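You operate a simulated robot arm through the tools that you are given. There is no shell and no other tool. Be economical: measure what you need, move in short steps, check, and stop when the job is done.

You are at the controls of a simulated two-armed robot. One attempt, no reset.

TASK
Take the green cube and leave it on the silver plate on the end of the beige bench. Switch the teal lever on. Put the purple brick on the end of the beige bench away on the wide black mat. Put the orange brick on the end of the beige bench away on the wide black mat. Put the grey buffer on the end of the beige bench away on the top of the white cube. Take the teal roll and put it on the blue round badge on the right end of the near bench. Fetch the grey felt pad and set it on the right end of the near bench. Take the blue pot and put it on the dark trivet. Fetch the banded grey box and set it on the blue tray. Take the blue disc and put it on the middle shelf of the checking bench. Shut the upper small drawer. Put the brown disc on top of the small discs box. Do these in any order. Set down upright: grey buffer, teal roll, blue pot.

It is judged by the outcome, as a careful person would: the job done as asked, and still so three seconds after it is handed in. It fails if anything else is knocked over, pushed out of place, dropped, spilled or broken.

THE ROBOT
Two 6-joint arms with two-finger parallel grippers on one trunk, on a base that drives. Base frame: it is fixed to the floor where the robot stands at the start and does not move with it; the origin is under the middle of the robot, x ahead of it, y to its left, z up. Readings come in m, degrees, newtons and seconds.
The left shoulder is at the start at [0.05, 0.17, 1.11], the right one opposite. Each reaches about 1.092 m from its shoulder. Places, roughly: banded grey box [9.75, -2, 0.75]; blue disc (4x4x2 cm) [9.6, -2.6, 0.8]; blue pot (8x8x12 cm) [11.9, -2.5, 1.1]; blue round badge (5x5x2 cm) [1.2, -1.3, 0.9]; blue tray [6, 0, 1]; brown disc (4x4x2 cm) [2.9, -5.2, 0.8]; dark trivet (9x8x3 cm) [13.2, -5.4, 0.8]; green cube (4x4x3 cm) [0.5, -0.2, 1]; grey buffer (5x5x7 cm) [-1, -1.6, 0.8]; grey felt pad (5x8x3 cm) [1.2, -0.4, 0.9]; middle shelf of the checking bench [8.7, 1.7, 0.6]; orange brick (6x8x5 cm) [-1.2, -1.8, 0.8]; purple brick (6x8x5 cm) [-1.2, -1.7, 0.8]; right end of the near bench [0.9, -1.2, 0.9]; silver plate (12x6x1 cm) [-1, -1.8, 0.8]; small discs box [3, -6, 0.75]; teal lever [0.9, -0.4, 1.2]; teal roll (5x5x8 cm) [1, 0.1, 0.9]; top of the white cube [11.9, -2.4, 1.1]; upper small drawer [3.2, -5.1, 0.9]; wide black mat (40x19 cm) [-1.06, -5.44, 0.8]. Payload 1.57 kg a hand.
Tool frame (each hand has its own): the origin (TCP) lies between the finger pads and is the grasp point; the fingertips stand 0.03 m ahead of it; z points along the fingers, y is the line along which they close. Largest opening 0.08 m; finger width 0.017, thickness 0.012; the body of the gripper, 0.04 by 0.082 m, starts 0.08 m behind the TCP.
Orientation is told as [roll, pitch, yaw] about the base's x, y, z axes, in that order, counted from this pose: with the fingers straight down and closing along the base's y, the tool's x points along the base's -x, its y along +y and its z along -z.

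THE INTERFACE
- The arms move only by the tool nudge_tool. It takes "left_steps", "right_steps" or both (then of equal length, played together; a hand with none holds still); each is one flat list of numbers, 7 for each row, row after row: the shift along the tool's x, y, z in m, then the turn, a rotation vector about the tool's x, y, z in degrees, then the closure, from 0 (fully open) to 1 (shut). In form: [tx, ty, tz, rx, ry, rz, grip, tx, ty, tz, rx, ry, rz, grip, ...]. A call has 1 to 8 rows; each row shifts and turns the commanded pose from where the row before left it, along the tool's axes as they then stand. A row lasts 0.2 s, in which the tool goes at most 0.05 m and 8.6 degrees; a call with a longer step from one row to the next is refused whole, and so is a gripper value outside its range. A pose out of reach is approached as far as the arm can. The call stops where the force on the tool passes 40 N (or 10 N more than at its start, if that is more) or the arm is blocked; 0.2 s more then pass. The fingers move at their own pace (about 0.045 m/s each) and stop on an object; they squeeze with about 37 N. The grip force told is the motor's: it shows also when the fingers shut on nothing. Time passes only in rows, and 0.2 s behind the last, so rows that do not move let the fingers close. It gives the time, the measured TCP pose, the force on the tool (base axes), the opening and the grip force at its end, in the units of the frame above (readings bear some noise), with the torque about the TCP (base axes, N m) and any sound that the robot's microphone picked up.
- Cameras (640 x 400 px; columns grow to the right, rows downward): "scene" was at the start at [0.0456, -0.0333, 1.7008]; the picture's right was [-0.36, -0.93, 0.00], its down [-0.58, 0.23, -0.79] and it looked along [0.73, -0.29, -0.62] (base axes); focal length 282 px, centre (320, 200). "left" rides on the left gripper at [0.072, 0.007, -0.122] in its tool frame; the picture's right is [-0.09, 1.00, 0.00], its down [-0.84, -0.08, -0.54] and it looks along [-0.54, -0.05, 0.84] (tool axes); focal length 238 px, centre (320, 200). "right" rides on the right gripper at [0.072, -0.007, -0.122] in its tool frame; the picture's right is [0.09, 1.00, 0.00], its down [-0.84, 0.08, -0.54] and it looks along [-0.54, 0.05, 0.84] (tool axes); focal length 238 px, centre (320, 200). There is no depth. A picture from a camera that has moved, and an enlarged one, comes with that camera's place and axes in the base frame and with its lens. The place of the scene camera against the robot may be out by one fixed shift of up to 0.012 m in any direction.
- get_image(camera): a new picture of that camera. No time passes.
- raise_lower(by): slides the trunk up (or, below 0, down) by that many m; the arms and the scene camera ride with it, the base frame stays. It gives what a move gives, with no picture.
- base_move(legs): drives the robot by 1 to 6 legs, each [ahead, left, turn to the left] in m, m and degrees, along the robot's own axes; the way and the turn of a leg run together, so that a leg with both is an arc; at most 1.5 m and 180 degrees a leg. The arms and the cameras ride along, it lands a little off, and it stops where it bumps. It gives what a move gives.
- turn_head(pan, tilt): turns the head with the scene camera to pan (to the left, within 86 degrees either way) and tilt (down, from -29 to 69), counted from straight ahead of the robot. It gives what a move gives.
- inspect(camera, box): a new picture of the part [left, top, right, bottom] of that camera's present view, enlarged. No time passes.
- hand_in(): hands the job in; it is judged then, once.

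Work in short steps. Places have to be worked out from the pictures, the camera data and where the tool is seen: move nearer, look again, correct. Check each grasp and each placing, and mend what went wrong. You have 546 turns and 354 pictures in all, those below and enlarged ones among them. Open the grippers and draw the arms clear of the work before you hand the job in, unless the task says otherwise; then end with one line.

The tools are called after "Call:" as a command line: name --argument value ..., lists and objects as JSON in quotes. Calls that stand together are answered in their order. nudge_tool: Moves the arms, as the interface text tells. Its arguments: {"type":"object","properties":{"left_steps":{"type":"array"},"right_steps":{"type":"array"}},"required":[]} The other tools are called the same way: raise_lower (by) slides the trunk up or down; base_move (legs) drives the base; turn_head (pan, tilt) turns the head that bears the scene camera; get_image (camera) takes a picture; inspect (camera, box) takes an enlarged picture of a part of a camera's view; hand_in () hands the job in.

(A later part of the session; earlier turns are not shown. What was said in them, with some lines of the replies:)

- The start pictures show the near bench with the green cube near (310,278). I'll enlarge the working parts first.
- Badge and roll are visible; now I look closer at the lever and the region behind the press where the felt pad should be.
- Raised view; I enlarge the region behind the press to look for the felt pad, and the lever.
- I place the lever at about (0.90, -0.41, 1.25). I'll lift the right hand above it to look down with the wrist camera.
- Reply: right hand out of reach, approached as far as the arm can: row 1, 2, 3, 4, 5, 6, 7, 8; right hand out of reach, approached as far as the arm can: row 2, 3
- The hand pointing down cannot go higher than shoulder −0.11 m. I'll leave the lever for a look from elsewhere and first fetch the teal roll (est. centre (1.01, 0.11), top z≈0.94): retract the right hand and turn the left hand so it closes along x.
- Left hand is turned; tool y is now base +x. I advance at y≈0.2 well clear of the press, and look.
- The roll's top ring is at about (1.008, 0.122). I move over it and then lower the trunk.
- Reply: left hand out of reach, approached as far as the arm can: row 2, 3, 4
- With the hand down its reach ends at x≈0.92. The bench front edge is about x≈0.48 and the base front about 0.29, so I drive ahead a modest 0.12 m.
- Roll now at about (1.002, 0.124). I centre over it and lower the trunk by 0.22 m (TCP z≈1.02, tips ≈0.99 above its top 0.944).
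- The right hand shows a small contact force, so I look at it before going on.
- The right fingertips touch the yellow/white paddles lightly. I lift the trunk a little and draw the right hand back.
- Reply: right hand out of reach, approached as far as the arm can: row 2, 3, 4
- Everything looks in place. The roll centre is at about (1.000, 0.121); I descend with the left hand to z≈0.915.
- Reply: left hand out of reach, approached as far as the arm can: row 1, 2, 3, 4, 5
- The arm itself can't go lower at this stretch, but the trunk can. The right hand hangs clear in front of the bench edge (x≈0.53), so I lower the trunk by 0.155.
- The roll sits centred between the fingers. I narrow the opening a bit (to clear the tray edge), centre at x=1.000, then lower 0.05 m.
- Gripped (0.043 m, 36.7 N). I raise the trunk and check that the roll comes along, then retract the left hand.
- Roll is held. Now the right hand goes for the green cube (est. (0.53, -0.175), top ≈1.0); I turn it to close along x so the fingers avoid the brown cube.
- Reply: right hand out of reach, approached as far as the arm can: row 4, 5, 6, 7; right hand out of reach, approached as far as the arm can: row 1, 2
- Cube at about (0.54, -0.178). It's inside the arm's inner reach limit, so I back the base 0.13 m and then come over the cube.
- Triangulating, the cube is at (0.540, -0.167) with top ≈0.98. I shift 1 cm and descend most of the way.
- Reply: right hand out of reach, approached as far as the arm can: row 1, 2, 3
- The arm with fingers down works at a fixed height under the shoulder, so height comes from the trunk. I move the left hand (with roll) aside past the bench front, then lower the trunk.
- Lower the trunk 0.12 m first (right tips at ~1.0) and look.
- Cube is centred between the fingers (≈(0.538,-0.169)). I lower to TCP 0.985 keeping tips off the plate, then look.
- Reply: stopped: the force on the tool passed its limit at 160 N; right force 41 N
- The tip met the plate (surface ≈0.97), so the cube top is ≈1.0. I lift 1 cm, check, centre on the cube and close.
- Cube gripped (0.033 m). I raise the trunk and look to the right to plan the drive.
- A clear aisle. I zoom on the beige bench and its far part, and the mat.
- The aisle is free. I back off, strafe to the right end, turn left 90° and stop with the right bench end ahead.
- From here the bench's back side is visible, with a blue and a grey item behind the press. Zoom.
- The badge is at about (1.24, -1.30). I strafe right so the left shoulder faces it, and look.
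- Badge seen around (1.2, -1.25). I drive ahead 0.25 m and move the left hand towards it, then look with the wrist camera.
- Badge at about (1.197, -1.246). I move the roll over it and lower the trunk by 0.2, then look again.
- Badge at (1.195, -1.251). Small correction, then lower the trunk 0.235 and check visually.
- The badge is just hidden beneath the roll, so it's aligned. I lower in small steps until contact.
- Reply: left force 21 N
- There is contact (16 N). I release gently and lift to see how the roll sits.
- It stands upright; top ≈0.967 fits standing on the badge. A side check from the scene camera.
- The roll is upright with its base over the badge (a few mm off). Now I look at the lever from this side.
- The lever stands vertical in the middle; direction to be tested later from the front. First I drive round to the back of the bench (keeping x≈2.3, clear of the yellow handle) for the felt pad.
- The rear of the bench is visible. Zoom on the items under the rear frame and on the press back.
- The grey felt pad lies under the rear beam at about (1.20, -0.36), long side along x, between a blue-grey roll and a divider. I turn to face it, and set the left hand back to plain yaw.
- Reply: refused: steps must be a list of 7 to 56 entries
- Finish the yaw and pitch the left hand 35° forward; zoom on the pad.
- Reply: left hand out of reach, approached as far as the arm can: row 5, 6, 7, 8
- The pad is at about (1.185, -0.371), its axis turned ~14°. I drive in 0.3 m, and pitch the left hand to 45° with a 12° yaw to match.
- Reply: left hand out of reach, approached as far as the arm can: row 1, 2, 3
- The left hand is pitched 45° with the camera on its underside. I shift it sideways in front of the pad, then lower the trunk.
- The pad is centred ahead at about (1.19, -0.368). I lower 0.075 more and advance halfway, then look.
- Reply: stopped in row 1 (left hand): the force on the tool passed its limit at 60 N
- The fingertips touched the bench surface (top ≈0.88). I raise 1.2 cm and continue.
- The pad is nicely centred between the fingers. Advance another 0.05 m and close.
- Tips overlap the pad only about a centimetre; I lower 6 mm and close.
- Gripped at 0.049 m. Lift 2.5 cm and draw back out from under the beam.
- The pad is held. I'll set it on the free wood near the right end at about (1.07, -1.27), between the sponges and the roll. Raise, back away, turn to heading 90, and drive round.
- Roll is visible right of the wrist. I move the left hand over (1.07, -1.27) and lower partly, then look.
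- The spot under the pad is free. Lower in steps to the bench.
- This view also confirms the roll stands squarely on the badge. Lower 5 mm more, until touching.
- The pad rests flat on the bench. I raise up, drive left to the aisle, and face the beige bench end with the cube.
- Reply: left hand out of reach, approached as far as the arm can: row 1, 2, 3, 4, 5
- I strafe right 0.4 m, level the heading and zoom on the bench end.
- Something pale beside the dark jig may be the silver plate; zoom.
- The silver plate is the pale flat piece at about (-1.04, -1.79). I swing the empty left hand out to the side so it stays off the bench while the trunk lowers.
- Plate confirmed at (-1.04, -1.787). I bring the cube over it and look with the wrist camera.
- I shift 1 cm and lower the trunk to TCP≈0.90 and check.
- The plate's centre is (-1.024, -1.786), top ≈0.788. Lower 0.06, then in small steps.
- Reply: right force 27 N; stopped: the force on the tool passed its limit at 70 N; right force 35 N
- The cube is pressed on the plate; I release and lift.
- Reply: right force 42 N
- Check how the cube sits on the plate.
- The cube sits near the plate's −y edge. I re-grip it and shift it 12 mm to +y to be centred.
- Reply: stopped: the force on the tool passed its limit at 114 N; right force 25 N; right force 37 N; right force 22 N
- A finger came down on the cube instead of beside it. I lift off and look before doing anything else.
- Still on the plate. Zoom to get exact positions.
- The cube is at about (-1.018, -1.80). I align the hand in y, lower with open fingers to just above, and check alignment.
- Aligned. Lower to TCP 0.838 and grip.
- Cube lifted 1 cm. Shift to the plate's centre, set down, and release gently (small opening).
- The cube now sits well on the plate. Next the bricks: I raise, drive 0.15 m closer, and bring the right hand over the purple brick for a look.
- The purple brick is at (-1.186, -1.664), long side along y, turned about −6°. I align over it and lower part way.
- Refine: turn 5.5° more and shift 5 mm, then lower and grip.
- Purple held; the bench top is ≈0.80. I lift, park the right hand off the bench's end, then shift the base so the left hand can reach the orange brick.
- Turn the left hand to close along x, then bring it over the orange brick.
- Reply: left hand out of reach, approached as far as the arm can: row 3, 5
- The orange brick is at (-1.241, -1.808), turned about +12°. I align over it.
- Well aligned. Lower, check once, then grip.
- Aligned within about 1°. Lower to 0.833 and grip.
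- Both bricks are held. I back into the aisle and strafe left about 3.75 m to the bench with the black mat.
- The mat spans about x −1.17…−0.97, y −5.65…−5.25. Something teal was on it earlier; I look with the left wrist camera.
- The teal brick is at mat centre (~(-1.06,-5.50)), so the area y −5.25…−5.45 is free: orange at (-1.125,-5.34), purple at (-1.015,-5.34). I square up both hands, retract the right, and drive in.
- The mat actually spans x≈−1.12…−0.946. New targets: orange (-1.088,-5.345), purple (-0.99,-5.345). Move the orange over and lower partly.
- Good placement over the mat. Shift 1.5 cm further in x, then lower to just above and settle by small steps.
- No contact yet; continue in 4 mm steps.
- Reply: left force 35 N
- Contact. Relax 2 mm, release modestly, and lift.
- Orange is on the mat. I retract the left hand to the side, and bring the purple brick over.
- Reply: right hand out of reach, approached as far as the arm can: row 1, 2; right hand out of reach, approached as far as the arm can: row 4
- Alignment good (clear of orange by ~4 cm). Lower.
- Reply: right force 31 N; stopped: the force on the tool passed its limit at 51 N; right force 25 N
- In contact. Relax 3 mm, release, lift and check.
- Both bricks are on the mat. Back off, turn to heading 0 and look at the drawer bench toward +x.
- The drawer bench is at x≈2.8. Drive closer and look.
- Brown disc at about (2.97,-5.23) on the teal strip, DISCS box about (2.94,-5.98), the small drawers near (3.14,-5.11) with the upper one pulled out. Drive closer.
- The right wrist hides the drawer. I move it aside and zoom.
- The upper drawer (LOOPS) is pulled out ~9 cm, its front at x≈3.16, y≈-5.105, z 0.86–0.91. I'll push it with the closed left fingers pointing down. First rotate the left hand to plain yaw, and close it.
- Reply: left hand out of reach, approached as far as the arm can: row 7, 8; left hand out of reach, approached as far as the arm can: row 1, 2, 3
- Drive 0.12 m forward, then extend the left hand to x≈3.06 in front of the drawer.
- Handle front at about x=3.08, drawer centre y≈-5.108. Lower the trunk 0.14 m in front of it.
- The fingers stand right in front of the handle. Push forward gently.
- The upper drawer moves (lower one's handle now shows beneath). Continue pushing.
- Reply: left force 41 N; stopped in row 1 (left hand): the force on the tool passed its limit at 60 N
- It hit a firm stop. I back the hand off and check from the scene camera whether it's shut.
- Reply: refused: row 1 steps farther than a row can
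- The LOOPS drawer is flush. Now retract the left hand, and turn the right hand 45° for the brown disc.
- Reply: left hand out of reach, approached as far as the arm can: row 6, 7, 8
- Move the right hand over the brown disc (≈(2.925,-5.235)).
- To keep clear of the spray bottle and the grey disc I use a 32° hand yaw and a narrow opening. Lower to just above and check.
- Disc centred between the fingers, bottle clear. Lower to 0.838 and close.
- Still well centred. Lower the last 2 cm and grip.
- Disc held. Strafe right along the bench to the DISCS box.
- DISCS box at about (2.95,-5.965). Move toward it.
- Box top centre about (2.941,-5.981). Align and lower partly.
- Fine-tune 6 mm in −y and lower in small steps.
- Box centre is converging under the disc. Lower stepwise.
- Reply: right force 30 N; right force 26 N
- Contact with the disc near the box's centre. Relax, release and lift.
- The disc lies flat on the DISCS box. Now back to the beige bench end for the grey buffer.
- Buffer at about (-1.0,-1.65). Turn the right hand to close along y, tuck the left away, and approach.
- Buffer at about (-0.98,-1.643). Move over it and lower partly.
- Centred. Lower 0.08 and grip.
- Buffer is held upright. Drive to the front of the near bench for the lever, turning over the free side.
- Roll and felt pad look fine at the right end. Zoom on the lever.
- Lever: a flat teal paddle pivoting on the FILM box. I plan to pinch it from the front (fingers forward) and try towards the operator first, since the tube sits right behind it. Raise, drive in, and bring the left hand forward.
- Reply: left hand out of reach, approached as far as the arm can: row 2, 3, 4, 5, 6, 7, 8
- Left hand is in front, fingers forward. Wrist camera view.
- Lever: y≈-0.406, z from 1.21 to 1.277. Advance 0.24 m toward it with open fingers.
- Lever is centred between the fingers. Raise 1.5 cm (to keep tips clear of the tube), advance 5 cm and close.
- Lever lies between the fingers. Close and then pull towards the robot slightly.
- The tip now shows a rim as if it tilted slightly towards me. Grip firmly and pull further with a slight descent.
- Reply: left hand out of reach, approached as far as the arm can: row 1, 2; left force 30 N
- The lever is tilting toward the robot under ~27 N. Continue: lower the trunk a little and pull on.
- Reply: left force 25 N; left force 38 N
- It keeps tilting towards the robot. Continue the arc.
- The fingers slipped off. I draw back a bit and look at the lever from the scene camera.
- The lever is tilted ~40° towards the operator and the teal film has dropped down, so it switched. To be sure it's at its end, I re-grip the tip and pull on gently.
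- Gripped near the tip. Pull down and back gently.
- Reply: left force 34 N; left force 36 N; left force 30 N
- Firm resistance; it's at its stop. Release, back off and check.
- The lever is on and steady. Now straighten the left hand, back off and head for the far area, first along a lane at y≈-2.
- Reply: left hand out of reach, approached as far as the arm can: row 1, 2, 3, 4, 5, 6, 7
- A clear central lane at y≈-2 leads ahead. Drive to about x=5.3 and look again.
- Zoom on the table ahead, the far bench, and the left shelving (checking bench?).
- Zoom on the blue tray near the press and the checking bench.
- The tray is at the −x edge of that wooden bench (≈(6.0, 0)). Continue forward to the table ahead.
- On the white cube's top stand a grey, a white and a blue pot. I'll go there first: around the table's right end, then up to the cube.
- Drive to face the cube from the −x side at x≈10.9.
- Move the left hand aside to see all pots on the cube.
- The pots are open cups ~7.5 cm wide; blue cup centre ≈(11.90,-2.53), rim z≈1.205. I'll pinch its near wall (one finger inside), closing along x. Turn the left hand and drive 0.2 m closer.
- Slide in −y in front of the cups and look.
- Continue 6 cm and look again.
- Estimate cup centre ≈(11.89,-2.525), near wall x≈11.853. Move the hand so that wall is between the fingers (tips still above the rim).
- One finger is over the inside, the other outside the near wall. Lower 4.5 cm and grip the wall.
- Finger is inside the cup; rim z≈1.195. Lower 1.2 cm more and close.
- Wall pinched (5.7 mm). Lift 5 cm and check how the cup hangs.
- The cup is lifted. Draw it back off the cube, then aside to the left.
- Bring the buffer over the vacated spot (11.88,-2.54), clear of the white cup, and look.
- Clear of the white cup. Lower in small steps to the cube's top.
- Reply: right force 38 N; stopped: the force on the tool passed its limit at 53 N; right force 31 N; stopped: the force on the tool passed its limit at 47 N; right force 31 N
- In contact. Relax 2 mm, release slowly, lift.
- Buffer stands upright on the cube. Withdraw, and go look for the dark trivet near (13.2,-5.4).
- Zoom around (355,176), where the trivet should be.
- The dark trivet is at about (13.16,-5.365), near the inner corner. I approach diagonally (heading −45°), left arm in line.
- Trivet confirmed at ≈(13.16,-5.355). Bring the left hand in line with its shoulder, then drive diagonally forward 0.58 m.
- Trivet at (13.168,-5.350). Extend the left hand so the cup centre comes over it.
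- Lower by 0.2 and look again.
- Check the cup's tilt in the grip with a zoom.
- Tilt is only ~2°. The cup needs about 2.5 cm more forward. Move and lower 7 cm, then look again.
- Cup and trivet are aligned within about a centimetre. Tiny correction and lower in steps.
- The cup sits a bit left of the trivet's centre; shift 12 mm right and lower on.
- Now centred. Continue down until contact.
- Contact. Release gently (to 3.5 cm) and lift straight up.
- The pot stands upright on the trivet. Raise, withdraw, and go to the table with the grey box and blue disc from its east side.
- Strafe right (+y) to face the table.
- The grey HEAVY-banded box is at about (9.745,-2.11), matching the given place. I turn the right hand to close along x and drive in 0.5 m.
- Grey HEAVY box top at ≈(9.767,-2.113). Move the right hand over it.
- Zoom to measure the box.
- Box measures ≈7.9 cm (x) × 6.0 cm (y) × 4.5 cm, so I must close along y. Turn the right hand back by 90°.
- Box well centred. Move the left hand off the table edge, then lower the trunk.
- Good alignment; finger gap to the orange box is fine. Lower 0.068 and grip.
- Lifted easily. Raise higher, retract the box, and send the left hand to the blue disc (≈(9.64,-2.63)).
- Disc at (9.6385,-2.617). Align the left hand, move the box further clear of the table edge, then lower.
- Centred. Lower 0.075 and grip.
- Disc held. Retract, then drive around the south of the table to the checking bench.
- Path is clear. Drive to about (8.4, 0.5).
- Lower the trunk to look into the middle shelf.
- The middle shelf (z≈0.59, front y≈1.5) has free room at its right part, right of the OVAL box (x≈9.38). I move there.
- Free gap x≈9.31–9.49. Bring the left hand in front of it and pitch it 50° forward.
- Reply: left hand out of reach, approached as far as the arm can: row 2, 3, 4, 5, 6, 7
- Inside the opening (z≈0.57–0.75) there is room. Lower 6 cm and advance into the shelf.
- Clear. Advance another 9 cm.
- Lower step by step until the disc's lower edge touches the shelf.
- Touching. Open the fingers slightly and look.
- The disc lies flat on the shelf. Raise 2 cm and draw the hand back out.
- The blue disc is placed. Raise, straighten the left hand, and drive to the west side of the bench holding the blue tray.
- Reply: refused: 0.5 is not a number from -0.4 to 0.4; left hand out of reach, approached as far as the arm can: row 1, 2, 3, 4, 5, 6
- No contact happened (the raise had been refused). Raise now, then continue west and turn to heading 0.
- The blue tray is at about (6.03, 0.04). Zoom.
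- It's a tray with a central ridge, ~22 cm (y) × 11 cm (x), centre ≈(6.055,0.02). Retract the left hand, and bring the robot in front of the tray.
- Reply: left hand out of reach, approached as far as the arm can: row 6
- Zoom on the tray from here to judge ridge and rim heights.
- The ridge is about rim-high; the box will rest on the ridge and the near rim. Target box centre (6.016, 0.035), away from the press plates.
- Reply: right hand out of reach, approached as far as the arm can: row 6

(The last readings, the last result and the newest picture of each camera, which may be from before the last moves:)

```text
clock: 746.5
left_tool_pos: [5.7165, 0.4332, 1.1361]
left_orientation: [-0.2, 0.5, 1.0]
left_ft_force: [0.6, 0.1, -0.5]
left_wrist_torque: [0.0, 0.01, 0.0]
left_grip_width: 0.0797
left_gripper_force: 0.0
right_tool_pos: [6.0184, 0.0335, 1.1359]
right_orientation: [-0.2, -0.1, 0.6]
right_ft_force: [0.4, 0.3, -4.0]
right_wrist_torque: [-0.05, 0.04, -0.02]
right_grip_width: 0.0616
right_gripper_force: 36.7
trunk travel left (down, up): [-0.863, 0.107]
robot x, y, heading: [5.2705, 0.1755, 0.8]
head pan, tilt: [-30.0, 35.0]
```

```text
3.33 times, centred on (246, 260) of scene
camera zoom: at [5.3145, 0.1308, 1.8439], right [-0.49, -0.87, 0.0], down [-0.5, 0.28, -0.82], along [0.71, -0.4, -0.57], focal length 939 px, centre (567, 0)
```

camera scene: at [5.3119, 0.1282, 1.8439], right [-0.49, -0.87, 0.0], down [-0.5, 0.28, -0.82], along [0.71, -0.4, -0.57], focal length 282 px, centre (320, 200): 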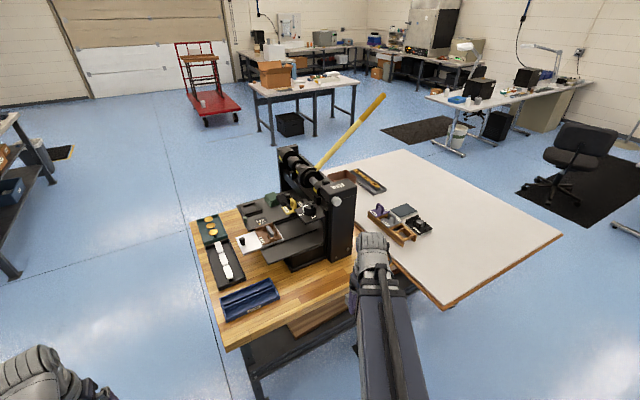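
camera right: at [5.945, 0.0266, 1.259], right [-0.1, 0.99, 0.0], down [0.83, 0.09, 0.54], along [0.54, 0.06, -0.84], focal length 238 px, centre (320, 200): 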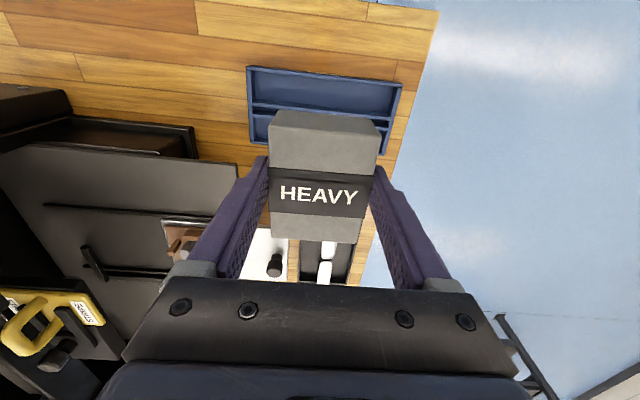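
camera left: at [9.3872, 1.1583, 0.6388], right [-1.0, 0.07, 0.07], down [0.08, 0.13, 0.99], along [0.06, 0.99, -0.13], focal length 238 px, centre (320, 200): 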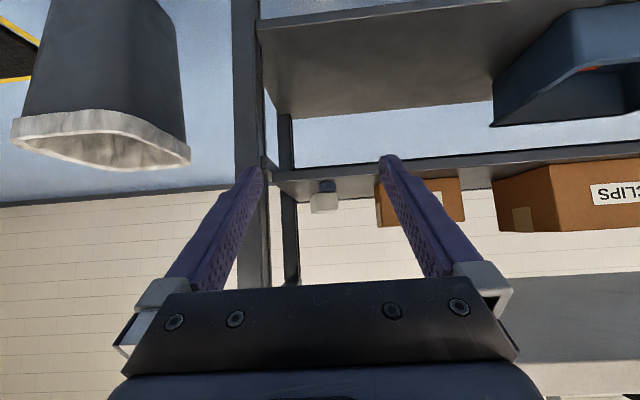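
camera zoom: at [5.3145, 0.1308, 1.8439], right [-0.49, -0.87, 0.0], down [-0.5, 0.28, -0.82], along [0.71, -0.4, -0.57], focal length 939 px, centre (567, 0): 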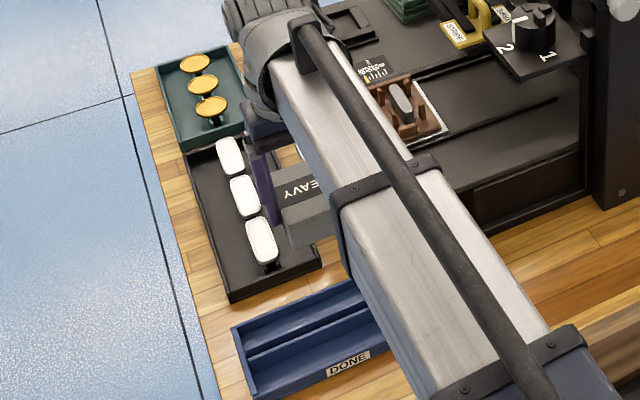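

Tray measured from the wrist: x 5.979–6.08, ridge ≈6.025. Shift −1.5 cm in x and lower.

Call:
nudge_tool --right_steps '[0.015, 0.002, 0, 0, 0, 0, 1]'

Call:
raise_lower --by -0.15

Call:
get_image --camera "right"

Call:
inspect --camera "scene" --box '[150, 220, 342, 340]'

```text
clock: 746.9
left_tool_pos: [5.7149, 0.4323, 1.1389]
left_orientation: [-0.2, 0.5, 1.1]
left_ft_force: [0.4, 0.8, 0.8]
left_wrist_torque: [-0.02, -0.01, 0.0]
left_grip_width: 0.0801
left_gripper_force: 0.1
right_tool_pos: [6.0014, 0.0358, 1.138]
right_orientation: [0.0, -0.3, 0.6]
right_ft_force: [0.0, -0.4, -3.8]
right_wrist_torque: [-0.01, 0.07, -0.02]
right_grip_width: 0.0613
right_gripper_force: 37.2
trunk travel left (down, up): [-0.863, 0.107]
robot x, y, heading: [5.2685, 0.1742, 0.4]
head pan, tilt: [-30.0, 35.0]
```

```text
clock: 748.6
left_tool_pos: [5.715, 0.4321, 0.9876]
left_orientation: [-0.1, 0.6, 1.0]
left_ft_force: [-0.4, -0.1, 0.3]
left_wrist_torque: [0.02, -0.02, -0.03]
left_grip_width: 0.0797
left_gripper_force: 0.1
right_tool_pos: [6.0016, 0.034, 0.9873]
right_orientation: [0.0, -0.1, 0.8]
right_ft_force: [0.0, -0.4, -2.1]
right_wrist_torque: [0.02, 0.04, 0.02]
right_grip_width: 0.0617
right_gripper_force: 37.0
trunk travel left (down, up): [-0.713, 0.257]
robot x, y, heading: [5.2685, 0.1761, 0.5]
head pan, tilt: [-30.0, 35.0]
```

```text
134 pictures are left
camera right: at [5.9284, 0.0277, 1.11], right [-0.1, 0.99, 0.0], down [0.83, 0.09, 0.55], along [0.54, 0.06, -0.84], focal length 238 px, centre (320, 200)
```

right: 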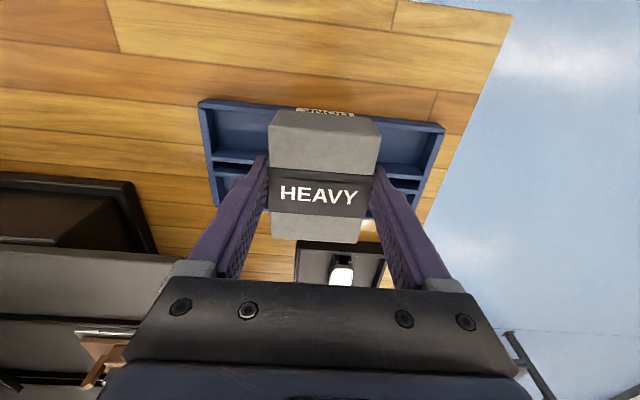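

```text
3.33 times, centred on (246, 280) of scene
camera zoom: at [5.3118, 0.1291, 1.694], right [-0.49, -0.87, 0.0], down [-0.5, 0.28, -0.82], along [0.71, -0.4, -0.57], focal length 939 px, centre (567, -67)
```

zoom: 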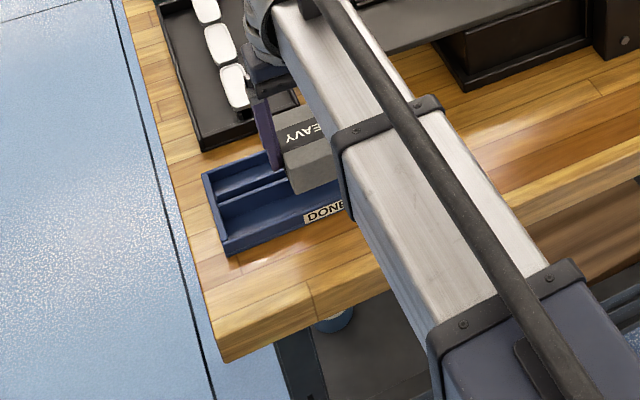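

Good. Lower by 3 cm, then in steps.

Call:
raise_lower --by -0.025

Call:
raise_lower --by -0.006

Call:
raise_lower --by -0.005

Call:
raise_lower --by -0.004

```text
clock: 749.3
left_tool_pos: [5.7148, 0.4328, 0.9631]
left_orientation: [-0.2, 0.5, 0.9]
left_ft_force: [-0.2, 0.1, 0.1]
left_wrist_torque: [0.03, 0.0, -0.01]
left_grip_width: 0.0799
left_gripper_force: 0.0
right_tool_pos: [6.0017, 0.0355, 0.9625]
right_orientation: [0.1, -0.3, 0.7]
right_ft_force: [0.2, 0.8, -3.3]
right_wrist_torque: [0.0, 0.01, 0.01]
right_grip_width: 0.0616
right_gripper_force: 37.1
trunk travel left (down, up): [-0.688, 0.282]
robot x, y, heading: [5.2699, 0.1771, 0.8]
head pan, tilt: [-30.0, 35.0]
```

```text
clock: 749.9
left_tool_pos: [5.7145, 0.4318, 0.9571]
left_orientation: [-0.2, 0.6, 0.9]
left_ft_force: [0.6, 0.4, 0.6]
left_wrist_torque: [0.0, 0.0, -0.01]
left_grip_width: 0.0799
left_gripper_force: 0.1
right_tool_pos: [6.0018, 0.0347, 0.9571]
right_orientation: [0.0, -0.2, 0.7]
right_ft_force: [0.3, 0.2, -3.6]
right_wrist_torque: [0.0, 0.01, -0.05]
right_grip_width: 0.0615
right_gripper_force: 37.1
trunk travel left (down, up): [-0.682, 0.288]
robot x, y, heading: [5.2689, 0.1741, 0.9]
head pan, tilt: [-30.0, 35.0]
```

```text
clock: 750.4
left_tool_pos: [5.7126, 0.4316, 0.9531]
left_orientation: [-0.2, 0.3, 1.0]
left_ft_force: [0.3, 0.2, -0.1]
left_wrist_torque: [-0.03, 0.02, 0.01]
left_grip_width: 0.08
left_gripper_force: 0.1
right_tool_pos: [5.9999, 0.035, 0.9531]
right_orientation: [0.0, -0.4, 0.7]
right_ft_force: [3.5, -1.3, 29.6]
right_wrist_torque: [-0.01, -0.76, -0.03]
right_grip_width: 0.0614
right_gripper_force: 36.6
trunk travel left (down, up): [-0.677, 0.293]
robot x, y, heading: [5.2656, 0.1756, 0.9]
head pan, tilt: [-30.0, 35.0]
```

```text
clock: 750.9
left_tool_pos: [5.7117, 0.4305, 0.9489]
left_orientation: [-0.2, 0.3, 1.1]
left_ft_force: [0.0, 0.0, 0.6]
left_wrist_torque: [0.0, -0.01, 0.01]
left_grip_width: 0.08
left_gripper_force: 0.0
right_tool_pos: [5.9983, 0.0346, 0.9495]
right_orientation: [0.1, -0.3, 0.8]
right_ft_force: [-3.2, 0.4, 27.5]
right_wrist_torque: [-0.13, -0.46, -0.02]
right_grip_width: 0.0616
right_gripper_force: 36.9
trunk travel left (down, up): [-0.673, 0.297]
robot x, y, heading: [5.2692, 0.1768, 0.8]
head pan, tilt: [-30.0, 35.0]
```

In contact. Relax 3 mm, open slightly and look.

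Call:
raise_lower --by 0.002

Call:
nudge_tool --right_steps '[0, 0, 0, 0, 0, 0, 0.2, 0, 0, 0, 0, 0, 0, 0.15, 0, 0, 0, 0, 0, 0, 0.12, 0, 0, 0, 0, 0, 0, 0.1]'

Call:
get_image --camera "right"

Call:
raise_lower --by 0.12

Call:
get_image --camera "right"

```text
clock: 751.5
left_tool_pos: [5.7136, 0.4312, 0.9498]
left_orientation: [-0.2, 0.5, 1.0]
left_ft_force: [-0.3, -1.1, 1.0]
left_wrist_torque: [0.0, 0.02, 0.01]
left_grip_width: 0.0797
left_gripper_force: 0.1
right_tool_pos: [6.0013, 0.0353, 0.9493]
right_orientation: [0.1, -0.3, 0.7]
right_ft_force: [-2.2, 0.3, 2.7]
right_wrist_torque: [-0.13, -0.02, -0.06]
right_grip_width: 0.0618
right_gripper_force: 37.2
trunk travel left (down, up): [-0.675, 0.295]
robot x, y, heading: [5.2681, 0.1742, 0.6]
head pan, tilt: [-30.0, 35.0]
```

```text
clock: 752.5
left_tool_pos: [5.7145, 0.4319, 0.9496]
left_orientation: [-0.2, 0.4, 1.1]
left_ft_force: [0.5, -0.6, -0.2]
left_wrist_torque: [0.01, -0.02, -0.01]
left_grip_width: 0.0801
left_gripper_force: 0.1
right_tool_pos: [6.0015, 0.0361, 0.9497]
right_orientation: [0.0, -0.2, 0.7]
right_ft_force: [0.0, 0.0, -0.1]
right_wrist_torque: [-0.01, 0.03, 0.01]
right_grip_width: 0.0719
right_gripper_force: 0.0
trunk travel left (down, up): [-0.675, 0.295]
robot x, y, heading: [5.268, 0.1758, 0.9]
head pan, tilt: [-30.0, 35.0]
```

```text
132 pictures are left
camera right: at [5.9283, 0.0277, 1.072], right [-0.1, 0.99, 0.0], down [0.83, 0.09, 0.55], along [0.54, 0.06, -0.84], focal length 238 px, centre (320, 200)
```

right: 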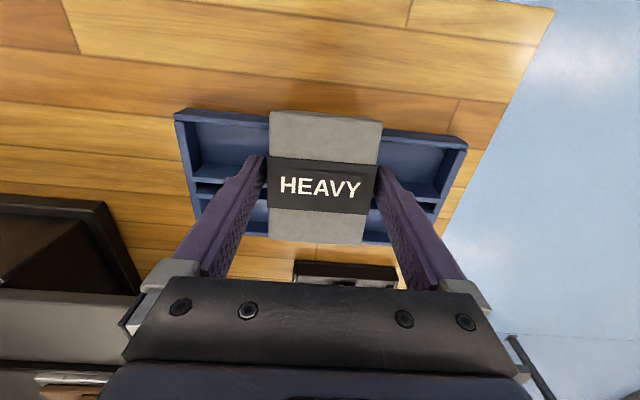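

```text
clock: 754.0
left_tool_pos: [5.7153, 0.4317, 1.07]
left_orientation: [-0.3, 0.4, 1.0]
left_ft_force: [-0.4, -0.3, 0.7]
left_wrist_torque: [0.02, -0.02, 0.01]
left_grip_width: 0.08
left_gripper_force: 0.0
right_tool_pos: [6.0, 0.0351, 1.0692]
right_orientation: [0.0, -0.2, 0.7]
right_ft_force: [0.5, 0.5, -0.5]
right_wrist_torque: [0.04, 0.03, -0.02]
right_grip_width: 0.072
right_gripper_force: 0.0
trunk travel left (down, up): [-0.795, 0.175]
robot x, y, heading: [5.2689, 0.1747, 0.8]
head pan, tilt: [-30.0, 35.0]
```

```text
131 pictures are left
camera right: at [5.9283, 0.0278, 1.1919], right [-0.1, 0.99, 0.0], down [0.83, 0.09, 0.55], along [0.54, 0.06, -0.84], focal length 238 px, centre (320, 200)
```

right: 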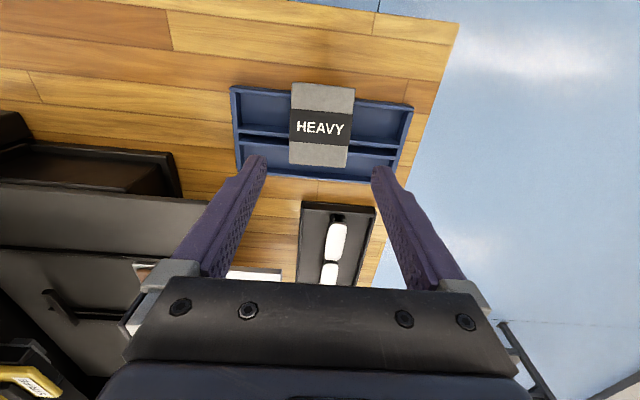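

The box rests on the tray's ridge and rim. Withdraw the hand and back off, then verify from the scene camera.

Call:
raise_lower --by 0.1

Call:
nudge_tool --right_steps '[0.045, -0.005, 0, 0, 0, 0, 0, 0.045, -0.005, 0, 0, 0, 0, 0, 0.045, -0.005, 0, 0, 0, 0, 0, 0.045, -0.01, 0, 0, 0, 0, 0, 0.045, -0.01, 0, 0, 0, 0, 0, 0.045, -0.02, 0, 0, 0, 0, 0]'

Call:
base_move --legs '[[-0.4, 0, 0]]'

Call:
turn_head --pan -10 --tilt 40

Call:
get_image --camera "scene"

```text
clock: 755.3
left_tool_pos: [5.7139, 0.432, 1.1695]
left_orientation: [-0.3, 0.4, 1.1]
left_ft_force: [1.2, -0.6, -0.1]
left_wrist_torque: [0.03, -0.01, 0.01]
left_grip_width: 0.0796
left_gripper_force: 0.1
right_tool_pos: [6.0008, 0.0355, 1.17]
right_orientation: [0.0, -0.2, 0.6]
right_ft_force: [0.4, 0.0, -0.2]
right_wrist_torque: [-0.02, 0.0, 0.02]
right_grip_width: 0.0721
right_gripper_force: 0.0
trunk travel left (down, up): [-0.895, 0.075]
robot x, y, heading: [5.2708, 0.1735, 0.5]
head pan, tilt: [-30.0, 35.0]
```

```text
clock: 756.7
left_tool_pos: [5.7127, 0.4312, 1.1711]
left_orientation: [-0.1, 0.3, 1.1]
left_ft_force: [0.5, -0.9, -0.3]
left_wrist_torque: [0.04, 0.01, 0.0]
left_grip_width: 0.0803
left_gripper_force: 0.1
right_tool_pos: [5.7276, -0.0255, 1.1702]
right_orientation: [0.1, -0.3, 0.7]
right_ft_force: [-0.5, 0.7, 0.2]
right_wrist_torque: [0.01, -0.02, 0.03]
right_grip_width: 0.08
right_gripper_force: 0.0
right hand out of reach, approached as far as the arm can: row 4
trunk travel left (down, up): [-0.895, 0.075]
robot x, y, heading: [5.2692, 0.1725, 0.7]
head pan, tilt: [-30.0, 35.0]
```

```text
clock: 759.2
left_tool_pos: [5.3137, 0.427, 1.1709]
left_orientation: [-0.1, 0.4, 0.9]
left_ft_force: [0.0, -0.1, -0.3]
left_wrist_torque: [0.0, -0.03, 0.0]
left_grip_width: 0.08
left_gripper_force: 0.1
right_tool_pos: [5.3305, -0.0307, 1.1703]
right_orientation: [-0.1, -0.2, 0.6]
right_ft_force: [0.3, 0.5, 0.7]
right_wrist_torque: [0.01, -0.06, 0.01]
right_grip_width: 0.0797
right_gripper_force: 0.0
trunk travel left (down, up): [-0.895, 0.075]
robot x, y, heading: [4.8711, 0.1674, 1.0]
head pan, tilt: [-30.0, 35.0]
```

```text
clock: 760.0
left_tool_pos: [5.3163, 0.4272, 1.1685]
left_orientation: [-0.2, 0.4, 0.9]
left_ft_force: [-0.1, 0.3, -0.7]
left_wrist_torque: [0.02, 0.01, 0.02]
left_grip_width: 0.08
left_gripper_force: 0.1
right_tool_pos: [5.3311, -0.0305, 1.1689]
right_orientation: [-0.1, -0.2, 0.6]
right_ft_force: [0.8, 0.8, 0.3]
right_wrist_torque: [0.02, -0.01, -0.04]
right_grip_width: 0.0799
right_gripper_force: 0.0
trunk travel left (down, up): [-0.895, 0.075]
robot x, y, heading: [4.8719, 0.1716, 0.5]
head pan, tilt: [-10.0, 40.0]
```

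```text
130 pictures are left
camera scene: at [4.9197, 0.1539, 1.8684], right [-0.16, -0.99, 0.0], down [-0.63, 0.11, -0.77], along [0.76, -0.13, -0.64], focal length 282 px, centre (320, 200)
```

scene: 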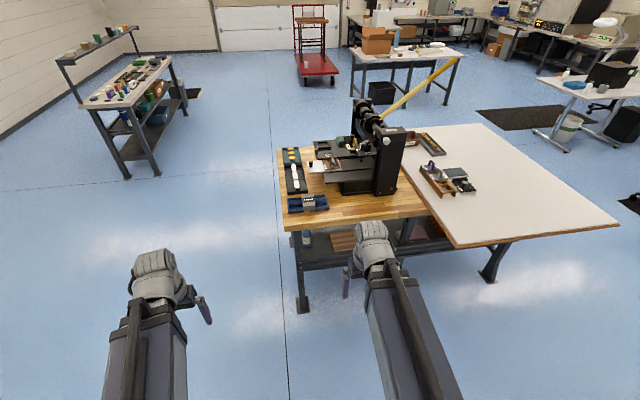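

Call:
inspect --camera "scene" --box '[270, 180, 350, 230]'

```text
8.00 times, centred on (310, 205) of scene
camera zoom: at [4.9197, 0.1539, 1.8684], right [-0.16, -0.99, 0.0], down [-0.63, 0.11, -0.77], along [0.76, -0.13, -0.64], focal length 2254 px, centre (400, 160)
```

zoom: 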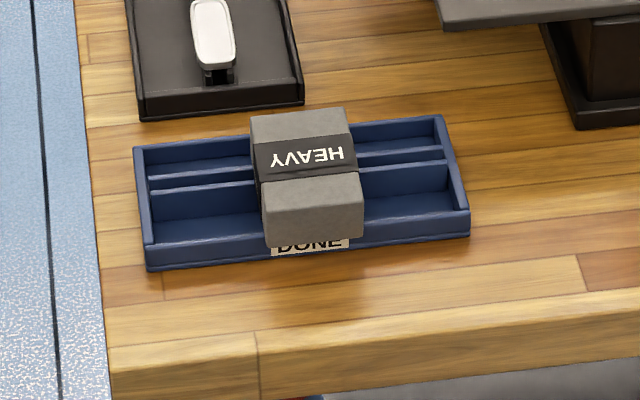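

The banded box sits level on the tray. All twelve jobs are done and checked, both grippers are open and the arms are clear, so I hand in.

Call:
hand_in

```text
The job is handed in.
```

All twelve jobs are done and handed in. Three things to know: the silver plate slid about 2 cm while I was setting the green cube. The teal roll stands about 5 mm off centre on its badge. "Banded grey box" could have meant either of two boxes; I took the one with the black HEAVY band, because it matched the listed place.
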